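You operate a simulated robot arm through the tools that you are given. There is no shell and no other tool. Be economical: measure what you need, move in short steps, check, and stop when the job is done.

You are at the controls of a simulated robot arm. One attempt, no reset.

Task
Mill two ran hot: open its water valves, reset and restart at 600 rpm.
Fine: both of mill two's water valves first; Reset takes once it has cooled to 45 C; Start last; no new fault or trip; leave the other controls as they are.

It is judged by the outcome, as a careful person would: the job done as asked, and still so three seconds after it is handed in. It fails if anything else is knocked over, pushed out of place, dropped, spilled or broken.

Robot
A 6-joint arm with a two-finger parallel gripper, fixed in place. Base frame: the origin is at the foot of the arm, x ahead of it, y to its left, z up. Lengths are in mm, angles in rad, forces in N, time in s.
With the tool pointing down near the work surface it reaches from about 100 to 560 mm from the base axis. Its first joint turns from -1.152 to 1.152 rad. Payload 2.7 kg.
The TCP is the grasp point between the finger pads, 23 mm short of the fingertips. In the tool frame z runs along the fingers and y along their closing line. The gripper opens to 94 mm. The fingers are 38 mm wide and 10 mm thick; the gripper's body (54 by 96 mm) begins 39 mm behind the TCP.
Orientation is that of the tool frame in the base frame, as a unit quaternion [x, y, z, w]. With the fingers straight down and closing along the base's y, the tool's x points along the base's -x, its y along +y and its z along -z.

Tools
- The arm moves only by the tool send_rows. Its argument "motion" is a list of rows, each a list of 7 numbers: the finger opening in cm, from 0 to 9.4, then the shift along the tool's x, y, z in cm, then the turn, a rotation vector about the tool's x, y, z in degrees. In form: [[hand, tx, ty, tz, wx, wy, wz], ...]. A call has 1 to 12 rows; each row is the pose to reach, as a shift and turn from the pose commanded when the call began, along the tool's axes at that moment. A row lasts 0.2 s, in which the tool goes at most 50 mm and 0.15 rad; a call with a longer step from one row to the next is refused whole, and so is a gripper value outside its range. Where a pose cannot be reached the arm comes as near as it can. A force on the tool above 70 N (or 10 N above the force at the start of the call, whichever is more), or a blocked arm, ends the call early, and 0.2 s more pass. Each finger travels about 45 mm/s and halts on what it meets, pressing with about 28 N; the grip force reading is that of the motor and also rises with nothing between the fingers. The clock runs only during rows and for 0.2 s after the last one: add rows that repeat a pose to give the fingers time. The reply holds the time, the measured pose of the TCP, the force on the tool along the base axes, the opening and the grip force, in the units named above and with some noise, with the torque about the TCP (base axes, N m) and any sound that the robot's microphone picked up.
- Cameras (640 x 400 px; columns grow to the right, rows downward): "scene" is fixed at [64.2, -421.4, 1415]; the picture's right is [0.88, -0.48, 0.00], its down [-0.22, -0.41, -0.88] and it looks along [0.42, 0.78, -0.47] (base axes); focal length 231 px, centre (320, 200). "wrist" rides on the gripper at [86, 16, -75] in the tool frame; the picture's right is [-0.18, 0.98, 0.00], its down [-0.58, -0.11, -0.81] and it looks along [-0.79, -0.15, 0.59] (tool axes); focal length 243 px, centre (320, 200). There is no depth. A picture from a camera that has moved, and an enlarged one, comes with that camera's place and axes in the base frame and with its lens.
- camera(camera): a new picture of that camera. It takes no simulated time.
- enlarge(camera, box): a new picture of the part [left, top, right, bottom] of that camera's present view, enlarged. It takes no simulated time.
- sign_off(): hands the job in; it is judged then, once.

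Go step by step. Nothing tells you positions but the pictures and the camera data: compare them with the known pose of the tool, close in by small moves and look again before you grip or let go. The budget is 120 turns and 84 pictures, counting those below and the enlarged ones. Unless the task says otherwise, let go and move clear before handing in, and close with one line.

The tools are called after ">>>" as a command line: name --pt "numbers of a row" for each row, then --argument value for the rest, lists and objects as JSON in quotes. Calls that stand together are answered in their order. send_rows: Moves the arm, as the interface text tells. Its arguments: {"type":"object","properties":{"motion":{"type":"array"}},"required":["motion"]} The other tools are called the same way: camera (camera) takes a picture; enlarge (camera, box) takes an enlarged picture of a part of a camera's view; sign_off () hands the job in.

At the start:

```text
time: 0.0
tool_pos: [328.8, 147.2, 1299.8]
tool_rot: [0.0, 1.0, 0.001, 0.001]
contact_force: [0.2, -0.3, -0.1]
moment: [-0.01, -0.02, 0.02]
gripper_width: 93.8
grip_force: 0.2
```

scene: 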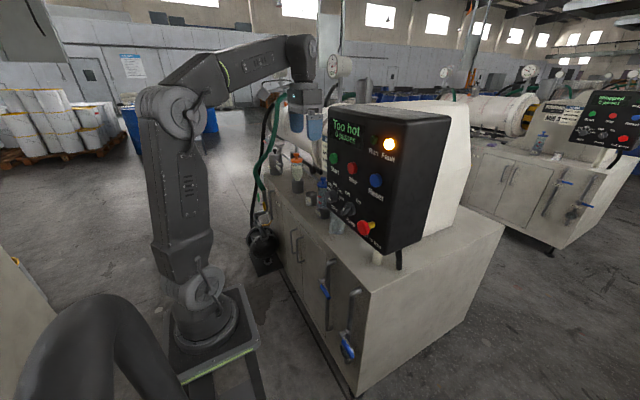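
wrist: 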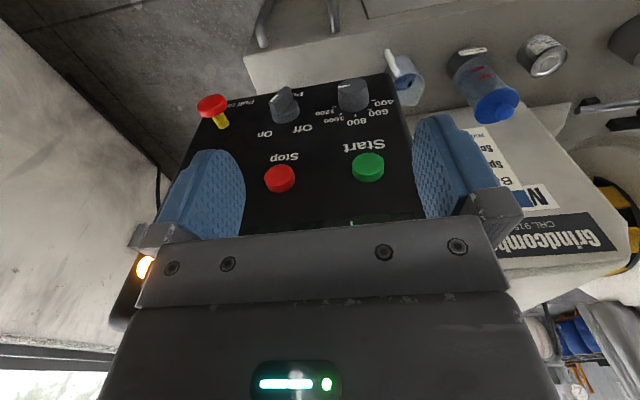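

I see a mill with a control panel ("Too hot"), and two blue valve levers on the front of its cabinet; a second mill stands behind. I'll look closer to find which one is mill two and where its valves are.

>>> enlarge --camera "scene" --box '[310, 90, 460, 260]'

>>> enlarge --camera "scene" --box '[230, 200, 430, 400]'

>>> enlarge --camera "scene" --box '[460, 60, 640, 260]'

>>> enlarge --camera "wrist" --box '[120, 40, 640, 300]'

```text
2.35 times, centred on (385, 175) of scene
camera zoom: at [64.2, -421.4, 1415.0], right [0.88, -0.48, 0.0], down [-0.22, -0.41, -0.88], along [0.42, 0.78, -0.47], focal length 544 px, centre (167, 259)
```

zoom: 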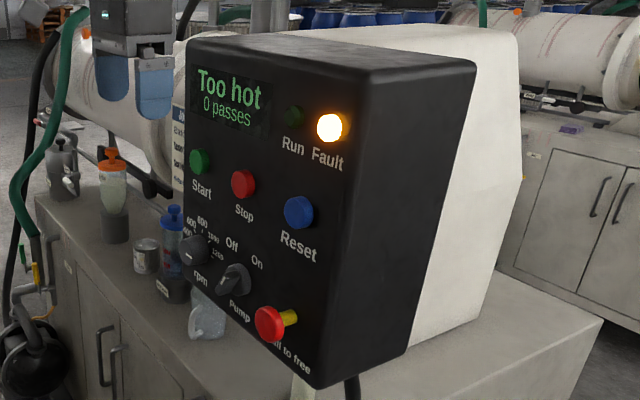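

```text
2.00 times, centred on (330, 300) of scene
camera zoom: at [64.2, -421.4, 1415.0], right [0.88, -0.48, 0.0], down [-0.22, -0.41, -0.88], along [0.42, 0.78, -0.47], focal length 462 px, centre (300, 0)
```

zoom: 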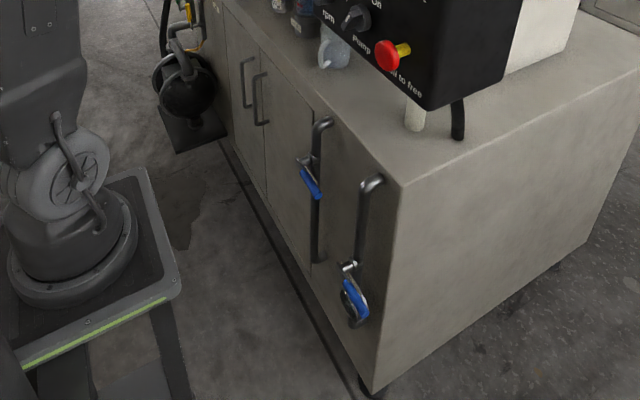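

```text
2.00 times, centred on (550, 160) of scene
camera zoom: at [64.2, -421.4, 1415.0], right [0.88, -0.48, 0.0], down [-0.22, -0.41, -0.88], along [0.42, 0.78, -0.47], focal length 462 px, centre (-140, 280)
```

zoom: 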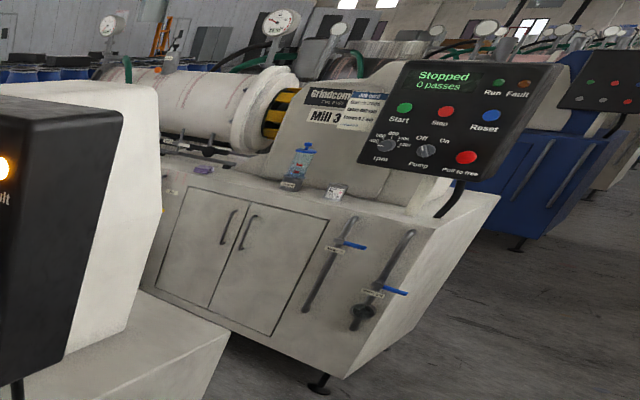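

```text
1.23 times, centred on (380, 170) of wrist
camera zoom: at [241.0, 163.2, 1374.9], right [0.18, 0.98, 0.0], down [0.58, -0.11, 0.81], along [0.79, -0.15, -0.59], focal length 299 px, centre (246, 237)
```

zoom: 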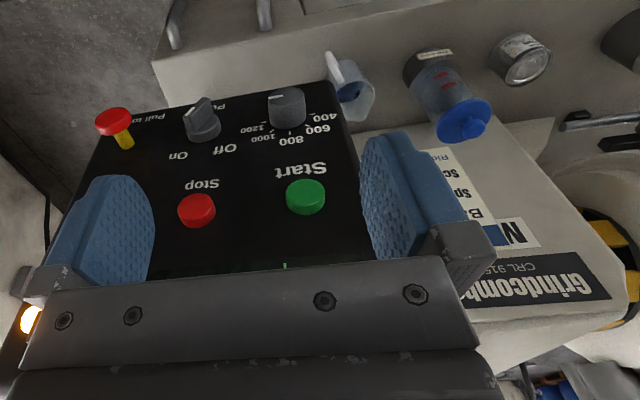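

This one is mill two (the neighbour is labelled Mill 3). From the two views the buttons sit near x≈437, z≈1190 (Start y≈178, Stop y≈79, Reset y≈-22), and the rpm knob is near (431,175,1058). I'll zoom on the knobs, then move back and down to view the valves.

>>> enlarge --camera "wrist" --box '[190, 60, 440, 216]'

>>> enlarge --camera "scene" --box '[320, 170, 400, 250]'

>>> send_rows --pt "9.4 2 0 0 0 0 0" --pt "9.4 5 2 0 0 0 0" --pt "9.4 8 0 0 0 0 0" --pt "9.4 9 -4 0 0 0 0" --pt "9.4 9 -8 3 0 0 0" --pt "9.4 9 -11 7 0 0 0" --pt "9.4 9 -13 11 0 0 0" --pt "9.4 9 -15 15 0 0 0" --pt "9.4 9 -15 20 0 0 0"

```text
2.56 times, centred on (315, 138) of wrist
camera zoom: at [241.0, 163.2, 1374.9], right [0.18, 0.98, 0.0], down [0.58, -0.11, 0.81], along [0.79, -0.15, -0.59], focal length 621 px, centre (333, 359)
```

zoom: 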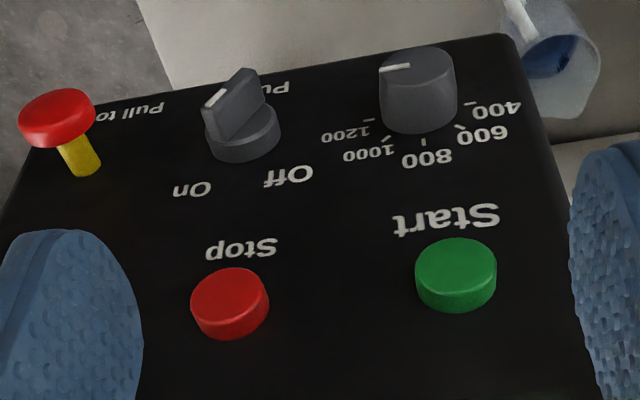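

```text
5.00 times, centred on (360, 210) of scene
camera zoom: at [64.2, -421.4, 1415.0], right [0.88, -0.48, 0.0], down [-0.22, -0.41, -0.88], along [0.42, 0.78, -0.47], focal length 1155 px, centre (120, 150)
```

zoom: 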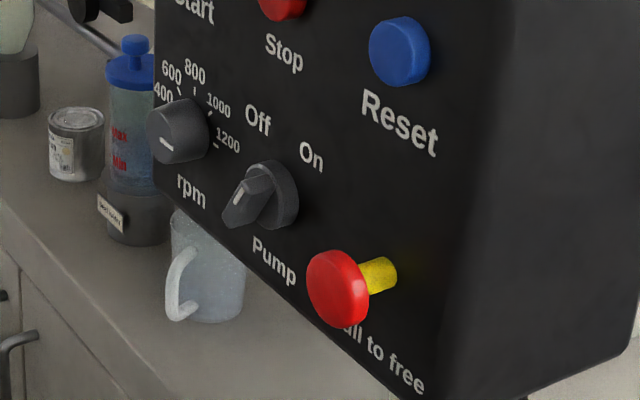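

```text
time: 2.0
tool_pos: [236.7, -4.0, 1099.4]
tool_rot: [-0.001, 1.0, 0.0, 0.002]
contact_force: [0.0, 0.1, -0.3]
moment: [0.0, -0.01, 0.0]
gripper_width: 94.1
grip_force: 0.0
```

The rpm pointer appears to be at 1200, so it needs turning to 600; I'll leave the pump as it is. Now I'm looking at the valves.

>>> camera --camera "wrist"

>>> camera --camera "scene"

```text
75 pictures are left
camera wrist: at [149.9, 11.2, 1174.4], right [0.18, 0.98, 0.0], down [0.58, -0.11, 0.81], along [0.79, -0.15, -0.59], focal length 243 px, centre (320, 200)
```

wrist: 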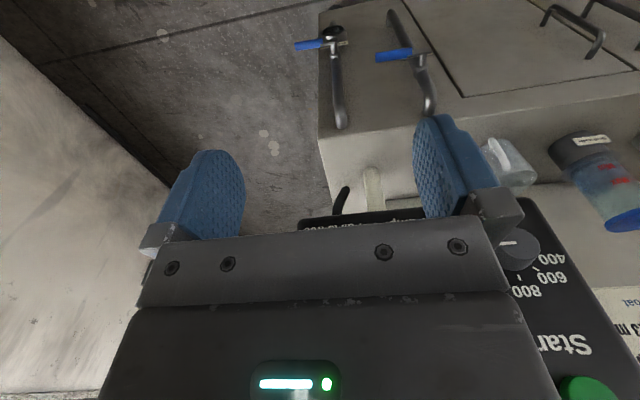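

```text
74 pictures are left
```

scene: 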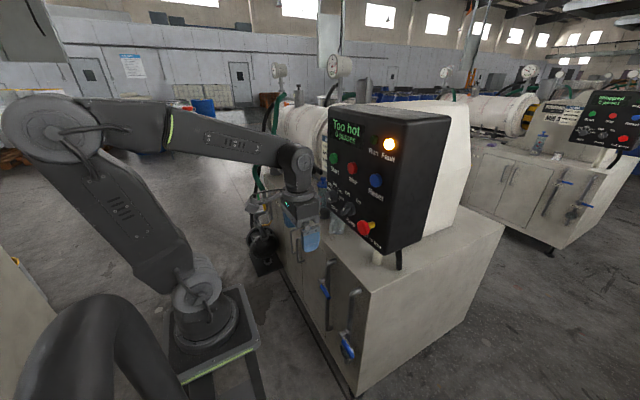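

Both levers point along -y, across their vertical pipes (closed), at roughly x≈380, z≈550–700. I'm going lower for a better measurement.

>>> send_rows --pt "9.4 0 0 4 0 0 0" --pt "9.4 0 2 8 0 0 0" --pt "9.4 0 4 12 0 0 0" --pt "9.4 0 6 16 0 0 0" --pt "9.4 0 6 20 0 0 0" --pt "9.4 0 6 20 0 0 0"

>>> camera --camera "wrist"

>>> enlarge --camera "scene" --box '[300, 240, 380, 370]'

```text
time: 3.4
tool_pos: [238.7, 55.8, 898.0]
tool_rot: [-0.001, 1.0, -0.001, 0.001]
contact_force: [0.4, -0.3, 0.5]
moment: [0.03, 0.0, -0.02]
gripper_width: 93.9
grip_force: 0.0
```

```text
73 pictures are left
camera wrist: at [151.8, 70.6, 972.6], right [0.18, 0.98, 0.0], down [0.58, -0.11, 0.81], along [0.79, -0.15, -0.59], focal length 243 px, centre (320, 200)
```

wrist: 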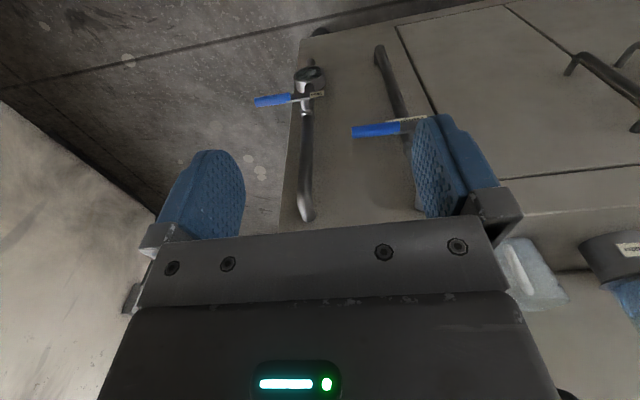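

```text
3.08 times, centred on (340, 305) of scene
camera zoom: at [64.2, -421.3, 1415.0], right [0.88, -0.48, 0.0], down [-0.22, -0.41, -0.88], along [0.42, 0.78, -0.47], focal length 711 px, centre (258, -123)
```

zoom: 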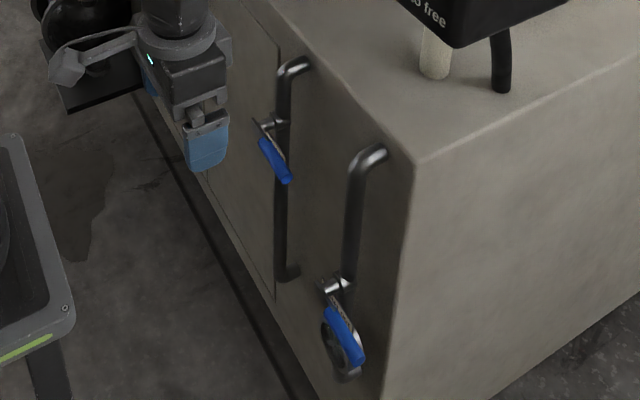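

Valve A: lever tip ≈(375,77,692), pivot y≈165; valve B: tip ≈(371,-84,577), pivot y≈8. I'm zooming in on the valve details and labels.

>>> enlarge --camera "wrist" --box '[240, 30, 440, 150]'

>>> enlarge --camera "scene" --box '[320, 270, 370, 365]'

>>> enlarge --camera "scene" --box '[530, 160, 610, 230]'

```text
3.20 times, centred on (340, 90) of wrist
camera zoom: at [151.8, 70.6, 972.6], right [0.18, 0.98, 0.0], down [0.58, -0.11, 0.81], along [0.79, -0.15, -0.59], focal length 776 px, centre (256, 552)
```

zoom: 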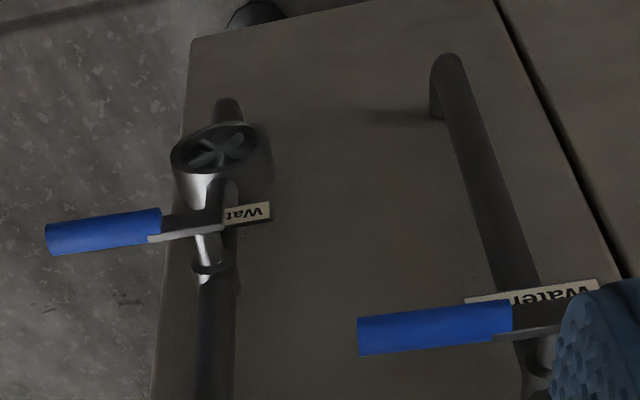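

```text
4.21 times, centred on (345, 318) of scene
camera zoom: at [64.2, -421.3, 1415.0], right [0.88, -0.48, 0.0], down [-0.22, -0.41, -0.88], along [0.42, 0.78, -0.47], focal length 973 px, centre (215, -295)
```

zoom: 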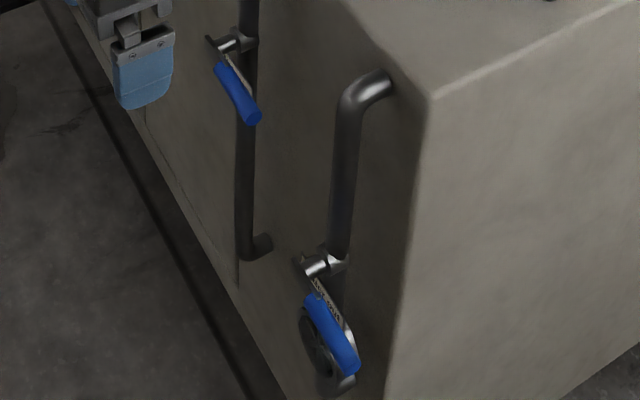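

```text
5.71 times, centred on (570, 195) of scene
camera zoom: at [64.2, -421.3, 1415.0], right [0.88, -0.48, 0.0], down [-0.22, -0.41, -0.88], along [0.42, 0.78, -0.47], focal length 1320 px, centre (-1109, 229)
```

zoom: 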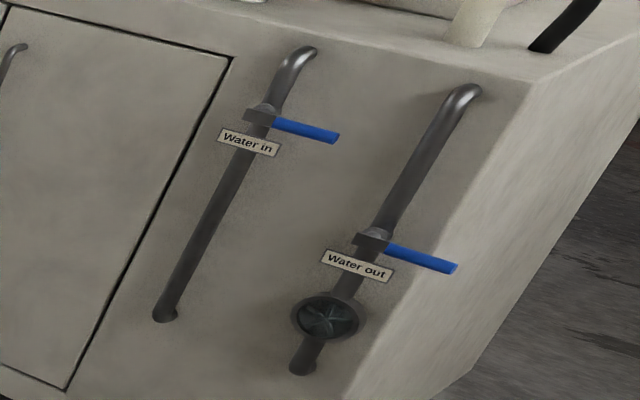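

The levers stand off the pipes labelled "Water in" and "Water out". I'll close the fingers, tilt the tool (towards +y and a little +x) and hover over lever A's outer end, then look.

>>> send_rows --pt "6 0 0 0 -6 -4 0" --pt "4 0 0 0 -12 -8 0" --pt "2 0 0 0 -17 -11 0" --pt "0 0 0 0 -23 -15 0" --pt "0 0 0 0 -28 -18 0" --pt "0 -3 1 2 -28 -18 0" --pt "0 -6 2 5 -28 -18 0" --pt "0 -9 2.6 8 -28 -18 0" --pt "0 -12.1 2.6 11 -28 -18 0" --pt "0 -12.1 2.6 11 -28 -18 0"

>>> camera --camera "wrist"

>>> enlarge --camera "scene" --box '[260, 200, 390, 370]'

```text
time: 5.6
tool_pos: [357.9, 80.1, 790.4]
tool_rot: [-0.001, 0.958, 0.241, 0.156]
contact_force: [0.9, -1.1, 0.6]
moment: [0.01, -0.01, -0.01]
gripper_width: 0.1
grip_force: 28.0
```

```text
68 pictures are left
camera wrist: at [252.5, 67.2, 834.0], right [0.1, 0.86, 0.51], down [0.32, -0.51, 0.8], along [0.94, 0.08, -0.33], focal length 243 px, centre (320, 200)
```

wrist: 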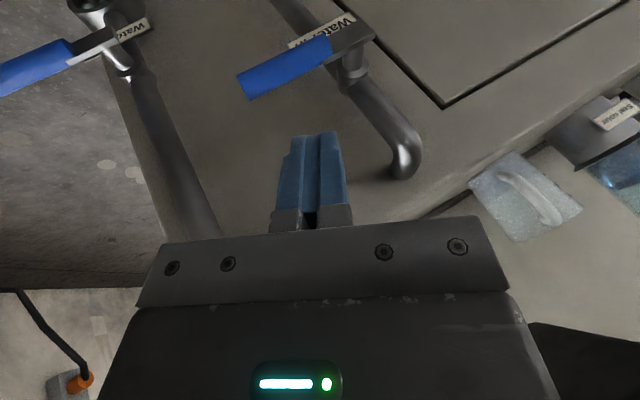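

```text
2.35 times, centred on (325, 285) of scene
camera zoom: at [64.3, -421.4, 1415.0], right [0.88, -0.48, 0.0], down [-0.22, -0.41, -0.88], along [0.42, 0.78, -0.47], focal length 544 px, centre (308, 0)
```

zoom: 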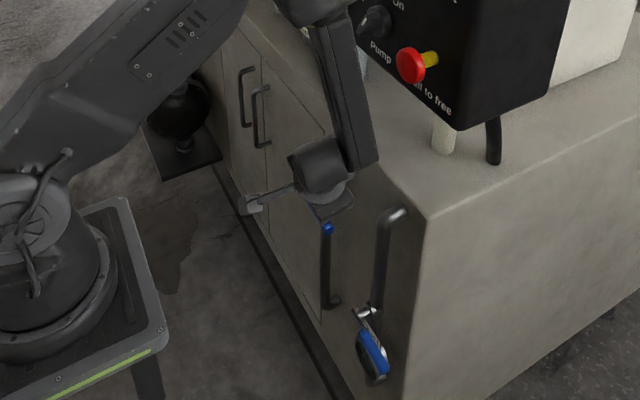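

The fingers are over lever A, slightly short of it in z. I'll come down on its outer end gently and watch the force to find out which way it turns.

>>> send_rows --pt "0 0.44 -1.06 1.95 0 0 0" --pt "0 0.87 -2.12 3.91 0 0 0" --pt "0 1.44 -2.91 5.55 0 0 0" --pt "0 1.93 -3.56 6.93 0 0 0" --pt "0 2.39 -4.08 8.28 0 0 0"

>>> camera --camera "wrist"

```text
time: 6.5
tool_pos: [364.2, 83.1, 727.6]
tool_rot: [-0.003, 0.956, 0.244, 0.159]
contact_force: [-20.2, -10.7, 49.6]
moment: [-0.15, 0.25, -0.01]
gripper_width: 0.0
grip_force: 27.4
stopped in row 4: the force on the tool passed its limit at 96 N (the readings are from after the stop); the commanded pose is now the measured one
```

```text
66 pictures are left
camera wrist: at [258.4, 67.9, 772.8], right [0.09, 0.85, 0.51], down [0.32, -0.52, 0.8], along [0.94, 0.09, -0.32], focal length 243 px, centre (320, 200)
```

wrist: 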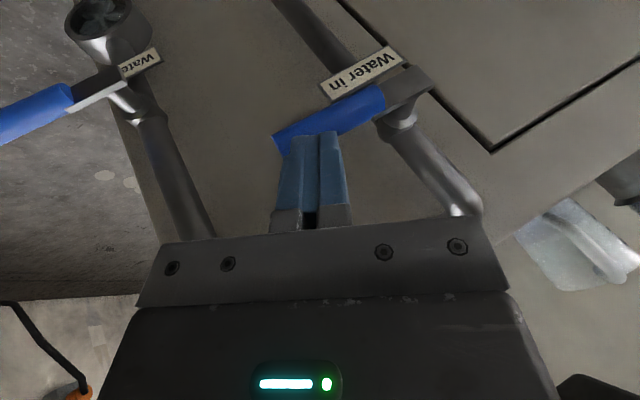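

Lever A is hard against its stop going down, so it opens upward (tip swinging up). I'll back off and come in from the -y side with a flatter tool, to get the closed fingers under the lever.

>>> send_rows --pt "0 1.12 0.86 -2.92 0 0 0" --pt "0 3.2 -0.48 -5.01 0 0 0" --pt "0 3.57 -4.06 -4.73 -8 0 0" --pt "0 3.51 -7.23 -4.05 -16 0 0" --pt "0 3.01 -8.0 -2.51 -24 0 0" --pt "0 2.39 -7.61 -0.99 -27 0 0" --pt "0 2.39 -7.61 -0.99 -27 0 0"

>>> camera --camera "wrist"

>>> enlarge --camera "scene" --box '[260, 200, 390, 370]'

```text
time: 8.1
tool_pos: [344.1, 14.7, 691.8]
tool_rot: [-0.039, 0.874, 0.46, 0.153]
contact_force: [-0.6, -0.3, 1.1]
moment: [-0.02, -0.02, 0.01]
gripper_width: 0.0
grip_force: 27.7
```

```text
65 pictures are left
camera wrist: at [241.5, -31.3, 718.8], right [-0.03, 0.55, 0.83], down [0.39, -0.76, 0.52], along [0.92, 0.34, -0.19], focal length 243 px, centre (320, 200)
```

wrist: 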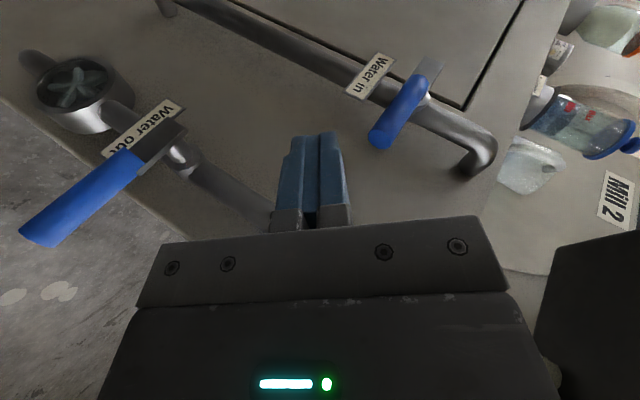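

```text
2.35 times, centred on (325, 285) of scene
camera zoom: at [64.2, -421.4, 1415.0], right [0.88, -0.48, 0.0], down [-0.22, -0.41, -0.88], along [0.42, 0.78, -0.47], focal length 544 px, centre (308, 0)
```

zoom: 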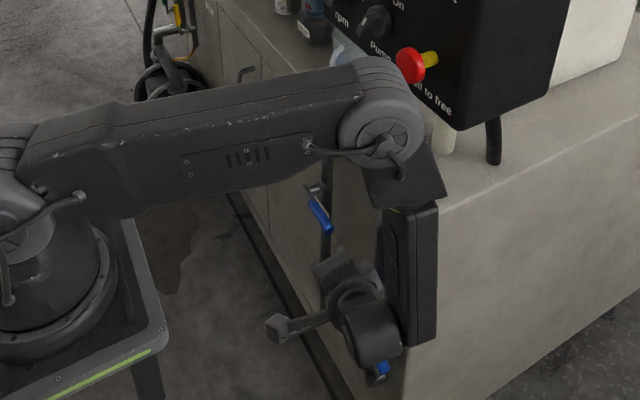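

The "Mill 2" label is confirmed, and the fingers are aimed just below lever A. I'm sliding in under it.

>>> send_rows --pt "0 -0.3 -0.2 2.4 0 0 0" --pt "0 -0.6 -0.2 4.8 0 0 0" --pt "0 -0.7 0.0 7.0 0 0 0" --pt "0 -0.7 0.0 7.0 0 0 0"

>>> camera --camera "wrist"

```text
time: 9.1
tool_pos: [369.2, 69.9, 657.2]
tool_rot: [-0.039, 0.874, 0.459, 0.154]
contact_force: [1.5, 0.0, -0.4]
moment: [-0.02, -0.02, 0.0]
gripper_width: 0.0
grip_force: 28.0
```

```text
63 pictures are left
camera wrist: at [265.8, 24.2, 684.2], right [-0.03, 0.55, 0.83], down [0.39, -0.76, 0.52], along [0.92, 0.34, -0.19], focal length 243 px, centre (320, 200)
```

wrist: 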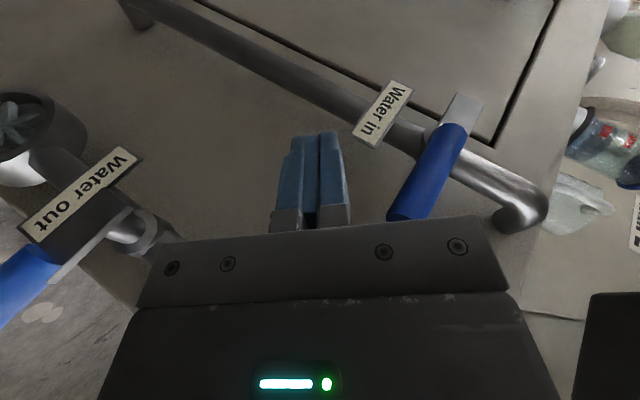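

The fingers lie under lever A with the handle about 13 mm away. I'm pushing it up along its arc, first part.

>>> send_rows --pt "0 -0.15 0.7 0.03 0 0 0" --pt "0 -0.28 1.33 0.07 0 0 0" --pt "0 -0.55 2.1 -0.33 0 0 0" --pt "0 -0.81 2.87 -0.72 0 0 0" --pt "0 -1.06 3.7 -1.03 0 0 0" --pt "0 -1.32 4.53 -1.35 0 0 0"

>>> camera --camera "wrist"

```text
time: 10.5
tool_pos: [367.8, 84.6, 705.6]
tool_rot: [-0.039, 0.874, 0.46, 0.153]
contact_force: [0.9, -0.2, 0.3]
moment: [0.03, -0.02, 0.01]
gripper_width: 0.0
grip_force: 28.3
```

```text
62 pictures are left
camera wrist: at [265.5, 39.1, 731.9], right [-0.03, 0.55, 0.83], down [0.39, -0.76, 0.52], along [0.92, 0.34, -0.19], focal length 243 px, centre (320, 200)
```

wrist: 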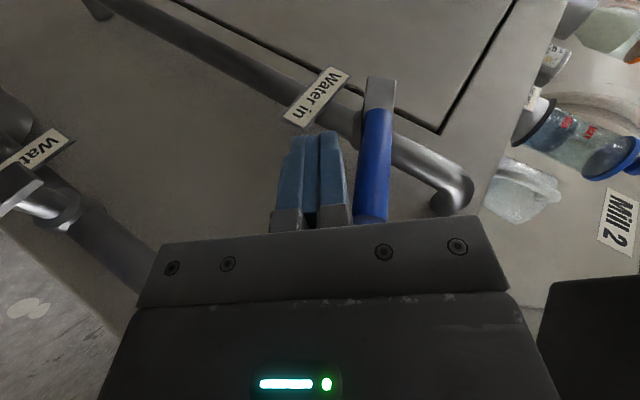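

Lever A is swinging up easily. I'm continuing along the arc.

>>> send_rows --pt "0 -0.22 0.8 -0.18 0 0 0" --pt "0 -0.44 1.61 -0.36 0 0 0" --pt "0 -0.62 2.3 -0.46 0 0 0" --pt "0 -0.79 2.99 -0.56 0 0 0" --pt "0 -0.93 3.62 -0.57 0 0 0" --pt "0 -1.07 4.26 -0.57 0 0 0" --pt "0 -1.17 4.9 -0.4 0 0 0" --pt "0 -1.27 5.55 -0.24 0 0 0"

>>> camera --camera "wrist"

>>> camera --camera "scene"

```text
time: 12.3
tool_pos: [369.5, 112.9, 754.3]
tool_rot: [-0.039, 0.874, 0.46, 0.154]
contact_force: [0.5, -1.1, -2.7]
moment: [-0.07, 0.04, 0.0]
gripper_width: 0.2
grip_force: 28.1
```

```text
61 pictures are left
camera wrist: at [266.3, 67.2, 780.7], right [-0.03, 0.55, 0.83], down [0.39, -0.76, 0.52], along [0.92, 0.34, -0.19], focal length 243 px, centre (320, 200)
```

wrist: 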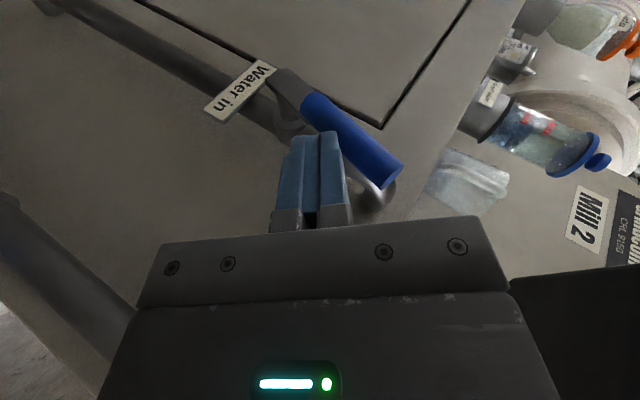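

```text
60 pictures are left
```

scene: 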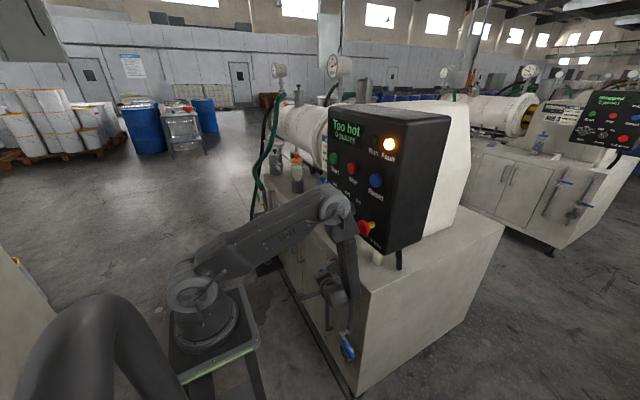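

Lever A is now most of the way up. I want to check how much room the arm's wrist has from the panel controls before finishing the push.

>>> enlarge --camera "scene" --box '[290, 150, 410, 350]'

>>> enlarge --camera "wrist" --box '[200, 40, 440, 240]'

```text
2.00 times, centred on (350, 250) of scene
camera zoom: at [64.3, -421.4, 1415.0], right [0.88, -0.48, 0.0], down [-0.22, -0.41, -0.88], along [0.42, 0.78, -0.47], focal length 462 px, centre (260, 100)
```

zoom: 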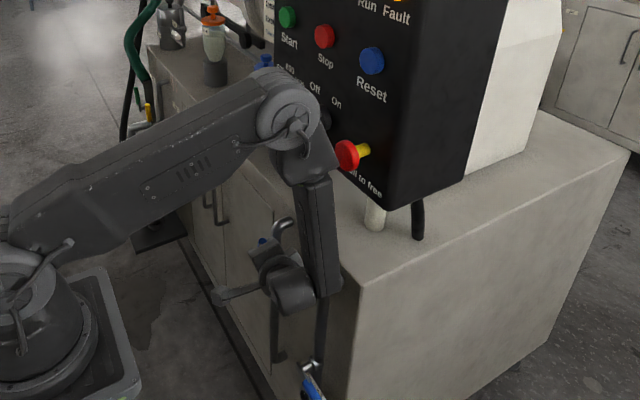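

```text
2.00 times, centred on (320, 140) of wrist
camera zoom: at [266.3, 67.2, 780.7], right [-0.03, 0.55, 0.83], down [0.39, -0.76, 0.52], along [0.92, 0.34, -0.19], focal length 485 px, centre (320, 320)
```

zoom: 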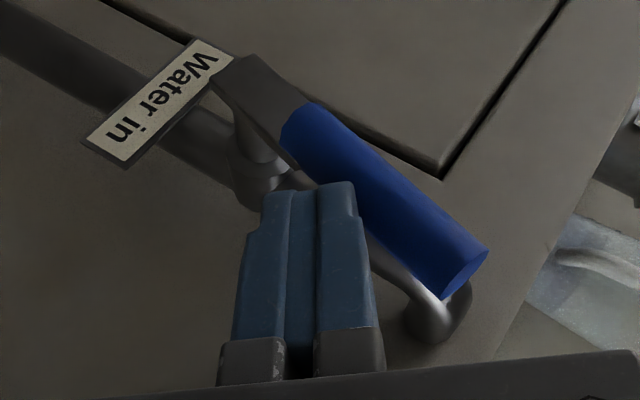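

There's a gap of several centimetres between wrist and panel, and the lever is within about 10–15° of the pipe. I'm finishing with small steps in +y.

>>> send_rows --pt "0 0 0.62 0.55 0 0 0" --pt "0 0.02 1.16 1.15 0 0 0" --pt "0 0.08 1.62 1.8 0 0 0" --pt "0 0.1 1.96 2.29 0 0 0"

>>> enlarge --camera "wrist" --box '[120, 0, 440, 240]'

```text
time: 13.1
tool_pos: [369.2, 128.0, 757.6]
tool_rot: [-0.035, 0.876, 0.455, 0.156]
contact_force: [-8.0, -30.1, 11.5]
moment: [0.12, 0.06, 0.13]
gripper_width: 0.0
grip_force: 28.1
stopped in row 4: the force on the tool passed its limit at 82 N (the readings are from after the stop); the commanded pose is now the measured one
```

```text
1.67 times, centred on (280, 120) of wrist
camera zoom: at [266.1, 84.1, 784.7], right [-0.02, 0.56, 0.83], down [0.38, -0.76, 0.52], along [0.92, 0.33, -0.19], focal length 404 px, centre (387, 333)
```

zoom: 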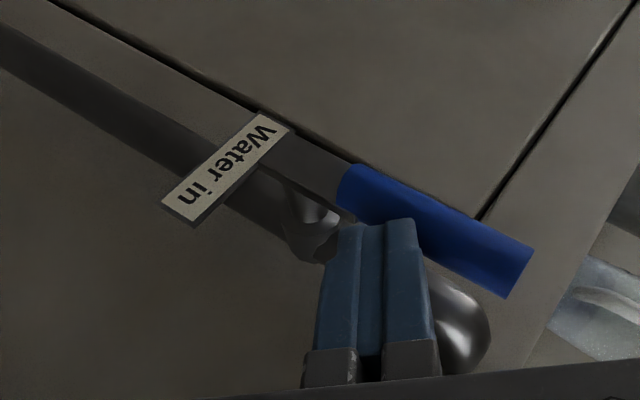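

Lever A is parallel to its pipe and against the stop, so "Water in" is open. I'm backing away and moving toward lever B from the -y side.

>>> send_rows --pt "0 1.21 -1.41 -2.8 0 0 0" --pt "0 3.37 -2.6 -5.83 0 0 0" --pt "0 4.98 -4.49 -9.55 0 0 0" --pt "0 4.81 -7.47 -12.95 0 0 0" --pt "0 4.78 -10.85 -16.09 0 0 0" --pt "0 5.25 -15.12 -18.04 0 0 0" --pt "0 6.18 -19.85 -18.47 0 0 0" --pt "0 6.88 -24.08 -17.27 0 0 0" --pt "0 6.88 -24.08 -17.27 0 0 0"

>>> camera --camera "wrist"

>>> camera --camera "scene"

```text
time: 15.1
tool_pos: [313.7, -143.8, 639.1]
tool_rot: [-0.035, 0.875, 0.456, 0.156]
contact_force: [-0.7, 0.7, -0.3]
moment: [0.01, 0.0, -0.04]
gripper_width: 0.1
grip_force: 27.9
```

```text
56 pictures are left
camera wrist: at [210.9, -188.1, 665.8], right [-0.03, 0.56, 0.83], down [0.38, -0.76, 0.52], along [0.92, 0.33, -0.19], focal length 243 px, centre (320, 200)
```

wrist: 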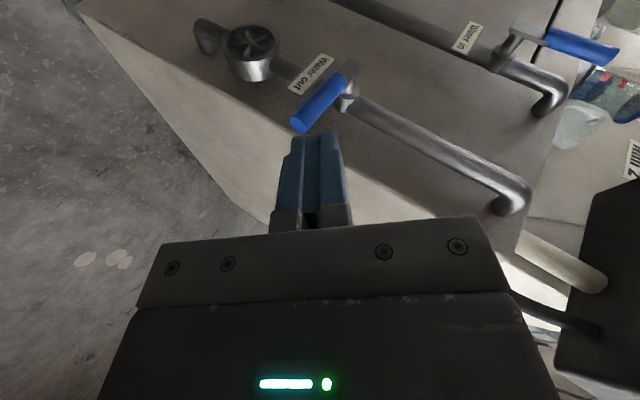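

```text
55 pictures are left
```

scene: 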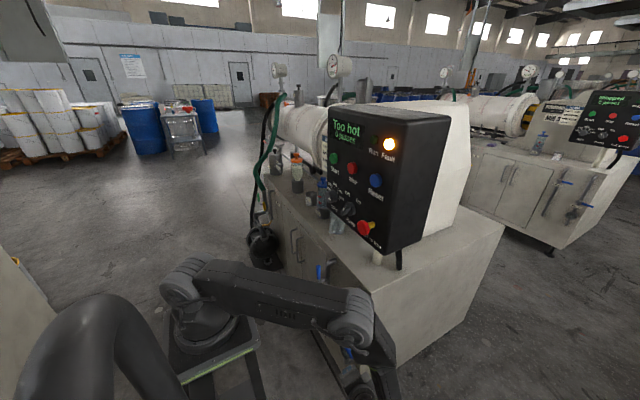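

Valve A's lever now points up along its pipe. Lever B's tip is at about (375,-83,579), so I'm sliding in under it the same way.

>>> send_rows --pt "0 -0.04 -2.59 1.82 0 0 0" --pt "0 -0.96 -5.73 3.89 0 0 0" --pt "0 -1.48 -5.91 6.74 0 0 0" --pt "0 -1.7 -5.86 8.8 0 0 0" --pt "0 -1.87 -5.81 10.89 0 0 0" --pt "0 -1.87 -5.81 10.89 0 0 0"

>>> camera --camera "wrist"

```text
time: 16.5
tool_pos: [367.6, -90.2, 541.8]
tool_rot: [-0.036, 0.875, 0.456, 0.156]
contact_force: [0.6, -0.1, -0.7]
moment: [0.01, 0.0, 0.04]
gripper_width: 0.2
grip_force: 28.3
```

```text
54 pictures are left
camera wrist: at [264.2, -134.5, 568.5], right [-0.03, 0.56, 0.83], down [0.38, -0.76, 0.52], along [0.92, 0.33, -0.19], focal length 243 px, centre (320, 200)
```

wrist: 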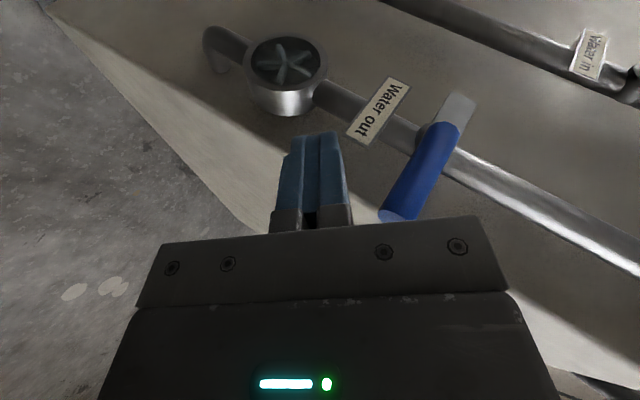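

The view matches valve A's approach, so I'm repeating the same upward arc.

>>> send_rows --pt "0 -0.15 0.7 0.03 0 0 0" --pt "0 -0.28 1.33 0.07 0 0 0" --pt "0 -0.55 2.1 -0.33 0 0 0" --pt "0 -0.81 2.87 -0.72 0 0 0" --pt "0 -1.06 3.7 -1.03 0 0 0" --pt "0 -1.32 4.53 -1.35 0 0 0" --pt "0 -1.55 5.4 -1.55 0 0 0" --pt "0 -1.79 6.22 -1.77 0 0 0" --pt "0 -2.0 6.9 -1.87 0 0 0" --pt "0 -2.14 7.59 -1.97 0 0 0" --pt "0 -2.3 8.2 -1.98 0 0 0" --pt "0 -2.43 8.86 -1.98 0 0 0"

>>> camera --camera "wrist"

```text
time: 19.1
tool_pos: [369.4, -56.5, 628.4]
tool_rot: [-0.036, 0.876, 0.456, 0.154]
contact_force: [-1.9, -0.6, -2.2]
moment: [-0.05, 0.0, 0.02]
gripper_width: 0.0
grip_force: 28.0
```

```text
53 pictures are left
camera wrist: at [265.1, -101.4, 655.7], right [-0.03, 0.56, 0.83], down [0.38, -0.76, 0.52], along [0.92, 0.33, -0.19], focal length 243 px, centre (320, 200)
```

wrist: 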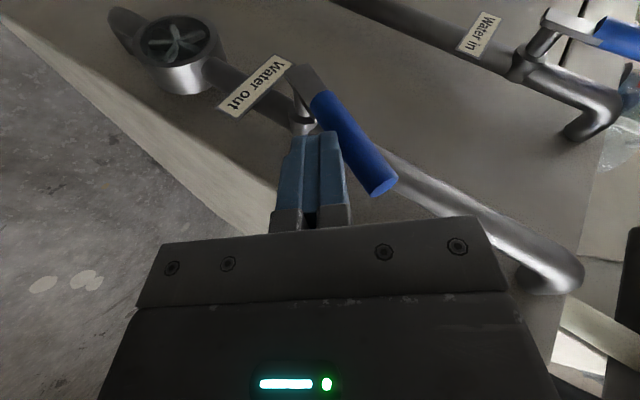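

Lever B is about 65–70° up. I'm finishing the arc to its stop.

>>> send_rows --pt "0 -0.1 0.65 0.17 0 0 0" --pt "0 -0.2 1.29 0.34 0 0 0" --pt "0 -0.24 1.68 0.56 0 0 0" --pt "0 -0.26 2.06 0.78 0 0 0" --pt "0 -0.24 2.3 1.04 0 0 0" --pt "0 -0.24 2.54 1.3 0 0 0" --pt "0 -0.23 2.75 1.51 0 0 0" --pt "0 -0.23 2.97 1.73 0 0 0"

>>> enlarge --camera "wrist" --box '[120, 0, 600, 300]'

```text
time: 20.9
tool_pos: [369.5, -30.0, 642.1]
tool_rot: [-0.034, 0.878, 0.452, 0.157]
contact_force: [-11.2, -50.8, -0.2]
moment: [-0.29, 0.07, 0.16]
gripper_width: 0.3
grip_force: 28.1
```

```text
1.33 times, centred on (360, 150) of wrist
camera zoom: at [265.4, -74.4, 670.1], right [-0.03, 0.56, 0.83], down [0.38, -0.76, 0.53], along [0.93, 0.33, -0.19], focal length 324 px, centre (267, 267)
```

zoom: 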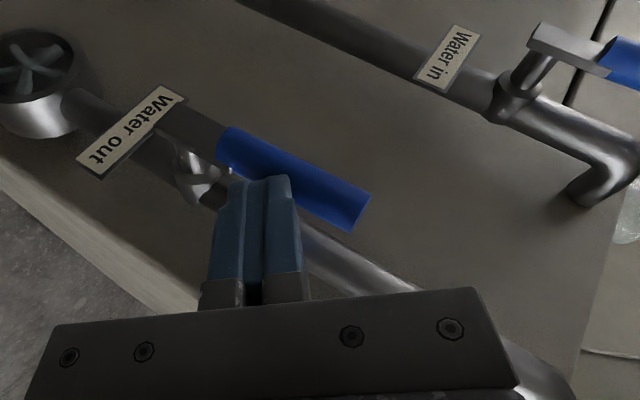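

Both levers are parallel with their pipes and against their stops. I'm backing out and going up to check the panel display.

>>> send_rows --pt "0 1.21 -1.41 -2.8 0 0 0" --pt "0 3.37 -2.6 -5.83 0 0 0" --pt "0 5.78 -2.34 -8.68 0 0 0" --pt "0 6.62 0.85 -11.01 0 0 0" --pt "0 6.24 4.92 -13.22 0 0 0" --pt "0 5.43 9.15 -14.91 0 0 0" --pt "0 4.61 13.4 -16.6 0 0 0" --pt "0 3.31 17.54 -18.17 0 0 0" --pt "0 2.03 21.67 -19.75 0 0 0" --pt "0 0.74 25.81 -21.32 0 0 0"

>>> enlarge --camera "scene" --box '[230, 80, 450, 380]'

>>> enlarge --camera "scene" --box '[320, 100, 420, 160]'

```text
time: 23.1
tool_pos: [259.5, -50.6, 963.5]
tool_rot: [-0.035, 0.876, 0.456, 0.154]
contact_force: [-0.3, -0.5, 0.2]
moment: [0.06, 0.0, 0.01]
gripper_width: 0.0
grip_force: 28.0
```

```text
1.33 times, centred on (340, 230) of scene
camera zoom: at [64.2, -421.4, 1415.0], right [0.88, -0.48, 0.0], down [-0.22, -0.41, -0.88], along [0.42, 0.78, -0.47], focal length 308 px, centre (293, 160)
```

zoom: 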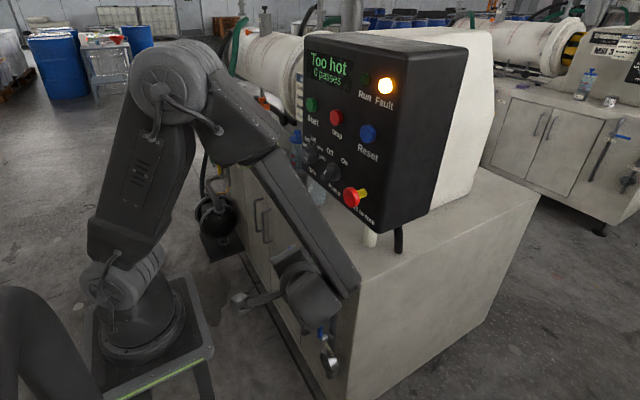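

```text
6.40 times, centred on (370, 130) of scene
camera zoom: at [64.2, -421.4, 1415.0], right [0.88, -0.48, 0.0], down [-0.22, -0.41, -0.88], along [0.42, 0.78, -0.47], focal length 1479 px, centre (0, 648)
```

zoom: 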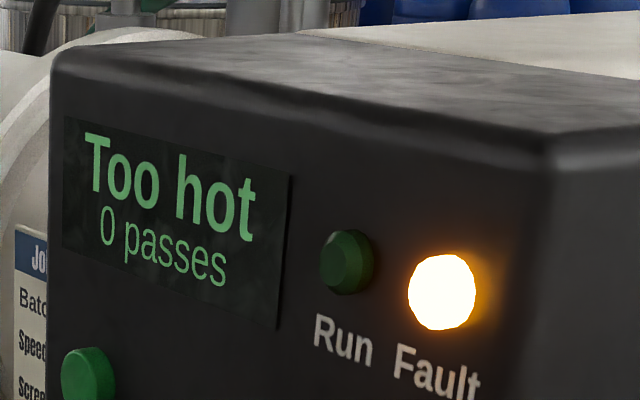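

Both valves are open. The display still shows "Too hot", so while it cools I'll set the speed knob. I'm turning the tool to point at the panel in front of the rpm knob.

>>> enlarge --camera "scene" --box '[260, 40, 370, 110]'

>>> send_rows --pt "0 -0.92 1.59 1.19 4.05 -5.86 -3.42" --pt "0 -1.84 3.19 2.38 8.11 -11.73 -6.84" --pt "0 -2.77 4.78 3.57 12.16 -17.59 -10.25" --pt "0 -3.69 6.37 4.76 16.22 -23.45 -13.67" --pt "0 -4.61 7.96 5.95 20.27 -29.32 -17.09" --pt "0 -5.53 9.56 7.15 24.33 -35.18 -20.51" --pt "0 -6.45 11.15 8.34 28.38 -41.05 -23.93" --pt "0 -7.37 12.74 9.53 32.44 -46.91 -27.35" --pt "0 -8.3 14.33 10.72 36.49 -52.77 -30.76" --pt "0 -9.22 15.93 11.91 40.55 -58.64 -34.18" --pt "0 -10.14 17.52 13.1 44.6 -64.5 -37.6"

>>> camera --camera "wrist"

>>> camera --camera "scene"

```text
5.71 times, centred on (315, 75) of scene
camera zoom: at [64.2, -421.4, 1415.0], right [0.88, -0.48, 0.0], down [-0.22, -0.41, -0.88], along [0.42, 0.78, -0.47], focal length 1320 px, centre (349, 914)
```

zoom: 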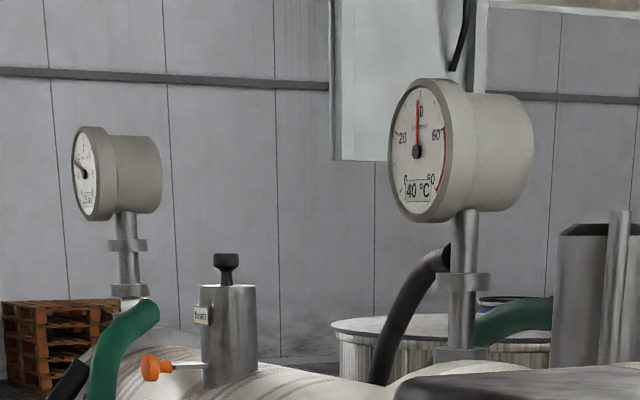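

```text
time: 25.1
tool_pos: [383.6, 76.8, 1049.5]
tool_rot: [-0.037, 0.769, 0.111, 0.628]
contact_force: [-31.4, 3.4, 13.5]
moment: [-0.08, -0.76, -0.1]
gripper_width: 0.1
grip_force: 28.0
out of reach, approached as far as the arm can: row 5, 6, 7, 8, 9, 10
stopped in row 10: the force on the tool passed its limit at 115 N (the readings are from after the stop); the commanded pose is now the measured one
```

```text
48 pictures are left
camera wrist: at [290.9, 83.2, 981.8], right [-0.15, 0.94, 0.3], down [-0.63, -0.33, 0.7], along [0.76, -0.08, 0.64], focal length 243 px, centre (320, 200)
```

wrist: 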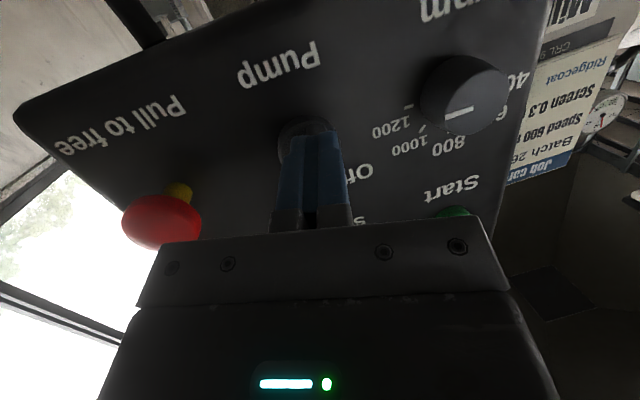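

```text
47 pictures are left
```

scene: 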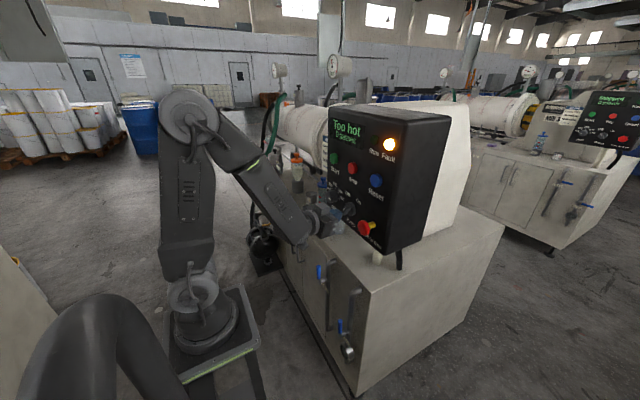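

That's not where I aimed: the path partly ran out of reach and the fingers bumped the pump knob. I'm backing straight off and checking that it didn't move. The thermometer already reads 40 °C.

>>> send_rows --pt "0 0 0 -2 0 0 0" --pt "0 0 0 -5 0 0 0" --pt "0 0 0 -8 0 0 0"

>>> camera --camera "wrist"

>>> enlarge --camera "scene" --box '[320, 170, 400, 250]'

```text
time: 25.9
tool_pos: [371.4, 48.1, 1088.2]
tool_rot: [-0.033, 0.771, 0.11, 0.627]
contact_force: [-0.2, 0.0, -0.2]
moment: [0.0, 0.0, 0.0]
gripper_width: 0.0
grip_force: 28.1
out of reach, approached as far as the arm can: row 1, 2, 3
```

```text
46 pictures are left
camera wrist: at [278.8, 55.4, 1020.2], right [-0.15, 0.94, 0.3], down [-0.63, -0.33, 0.71], along [0.76, -0.09, 0.64], focal length 243 px, centre (320, 200)
```

wrist: 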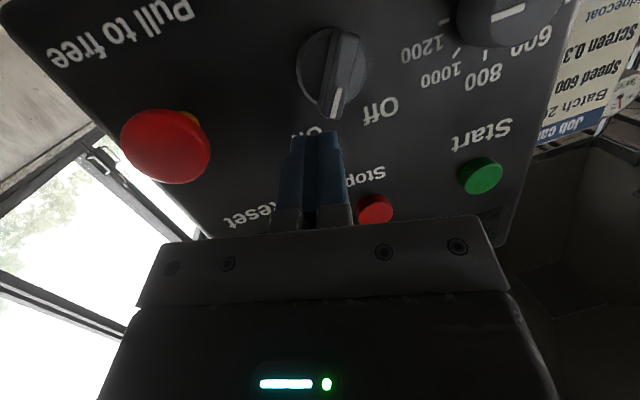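

```text
5.00 times, centred on (360, 210) of scene
camera zoom: at [64.3, -421.4, 1415.0], right [0.88, -0.48, 0.0], down [-0.22, -0.41, -0.88], along [0.42, 0.78, -0.47], focal length 1155 px, centre (120, 150)
```

zoom: 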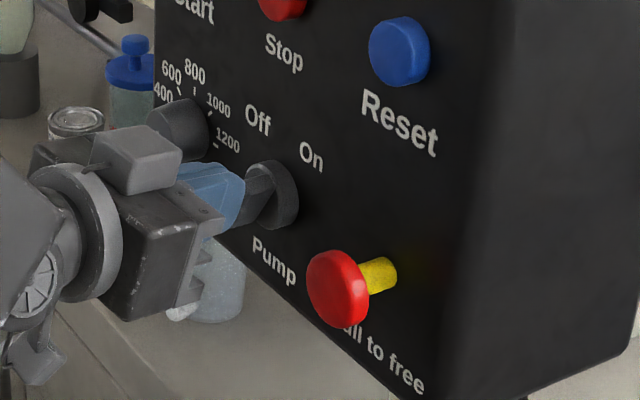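

The retreat was limited by reach, because the arm is too folded here. I'm zooming in to check the pump knob before moving again.

>>> enlarge --camera "wrist" --box '[260, 0, 420, 160]'

```text
2.50 times, centred on (340, 80) of wrist
camera zoom: at [278.8, 55.4, 1020.2], right [-0.15, 0.94, 0.3], down [-0.63, -0.33, 0.71], along [0.76, -0.09, 0.64], focal length 606 px, centre (270, 500)
```

zoom: 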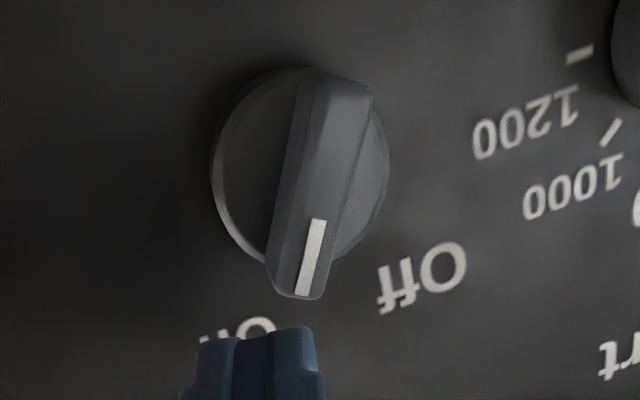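

The pump pointer now seems about 29° off vertical toward On, and it was nearer 45° before, so I may have nudged it. First I'll pitch the tool down, where the arm has room, and back away.

>>> send_rows --pt "0 0 0 0 0 8 0" --pt "0 0 0 0 0 16 0" --pt "0 0 0 0 0 24 0" --pt "0 0 0 0 0 32 0" --pt "0 0 0 0 0 40 0"

>>> camera --camera "wrist"

```text
time: 27.1
tool_pos: [373.0, 50.4, 1088.7]
tool_rot: [-0.07, 0.938, 0.094, 0.326]
contact_force: [0.8, -0.8, -0.3]
moment: [-0.01, 0.0, 0.0]
gripper_width: 0.0
grip_force: 28.5
out of reach, approached as far as the arm can: row 3, 4
```

```text
43 pictures are left
camera wrist: at [256.9, 43.4, 1095.1], right [-0.05, 0.97, 0.24], down [-0.01, -0.24, 0.97], along [1.0, 0.04, 0.02], focal length 243 px, centre (320, 200)
```

wrist: 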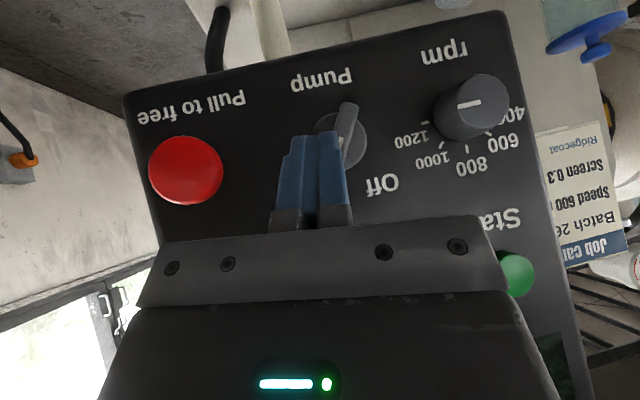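

The camera now faces the panel squarely. I'm backing off, levelling the roll and moving in front of the rpm and pump knobs to see both pointers.

>>> send_rows --pt "0 0.6 0.6 -1.8 3.2 0.4 1.0" --pt "0 0.7 3.0 -3.0 6.4 0.8 2.1" --pt "0 0.8 5.5 -3.3 9.6 1.1 3.2" --pt "0 0.91 8.04 -3.42 12.7 1.5 4.2" --pt "0 0.91 8.04 -3.42 12.7 1.5 4.2"

>>> camera --camera "wrist"

>>> enlarge --camera "scene" --box '[320, 170, 400, 250]'

```text
time: 28.3
tool_pos: [331.3, 119.6, 1120.9]
tool_rot: [0.0, 0.949, -0.002, 0.316]
contact_force: [0.6, 1.1, -0.5]
moment: [-0.01, 0.02, 0.01]
gripper_width: 0.2
grip_force: 28.3
```

```text
42 pictures are left
camera wrist: at [216.5, 135.5, 1128.7], right [0.15, 0.98, 0.11], down [-0.02, -0.1, 0.99], along [0.99, -0.15, 0.0], focal length 243 px, centre (320, 200)
```

wrist: 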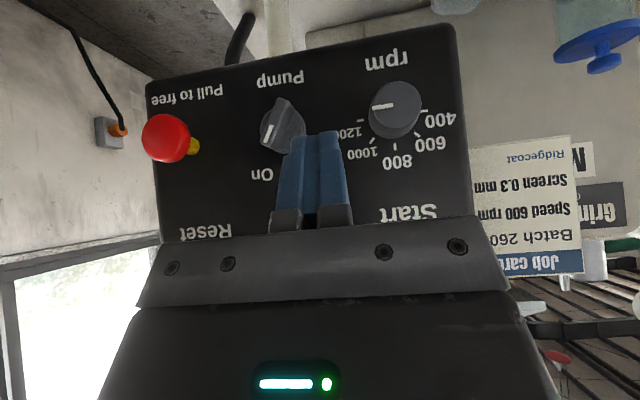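

```text
5.00 times, centred on (360, 210) of scene
camera zoom: at [64.2, -421.3, 1415.0], right [0.88, -0.48, 0.0], down [-0.22, -0.41, -0.88], along [0.42, 0.78, -0.47], focal length 1155 px, centre (120, 150)
```

zoom: 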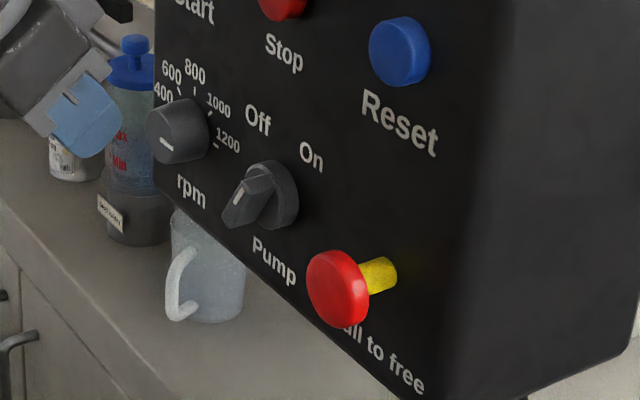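

The pump knob looks just as it did in the first scene zoom, so it didn't move. I'm zooming on the rpm dial.

>>> enlarge --camera "wrist" --box '[240, 40, 470, 184]'

```text
2.78 times, centred on (355, 112) of wrist
camera zoom: at [216.5, 135.5, 1128.7], right [0.15, 0.98, 0.11], down [-0.02, -0.1, 0.99], along [0.99, -0.15, 0.0], focal length 674 px, centre (223, 444)
```

zoom: 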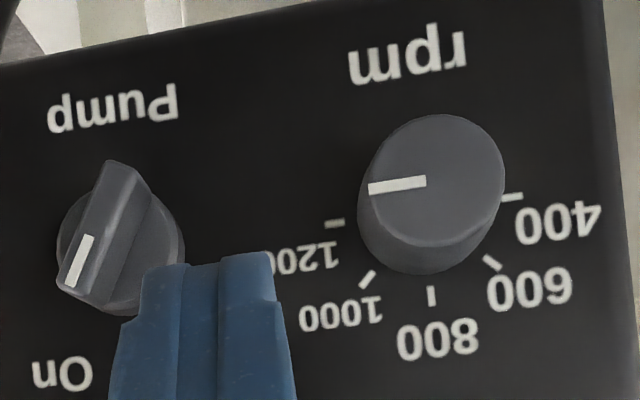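

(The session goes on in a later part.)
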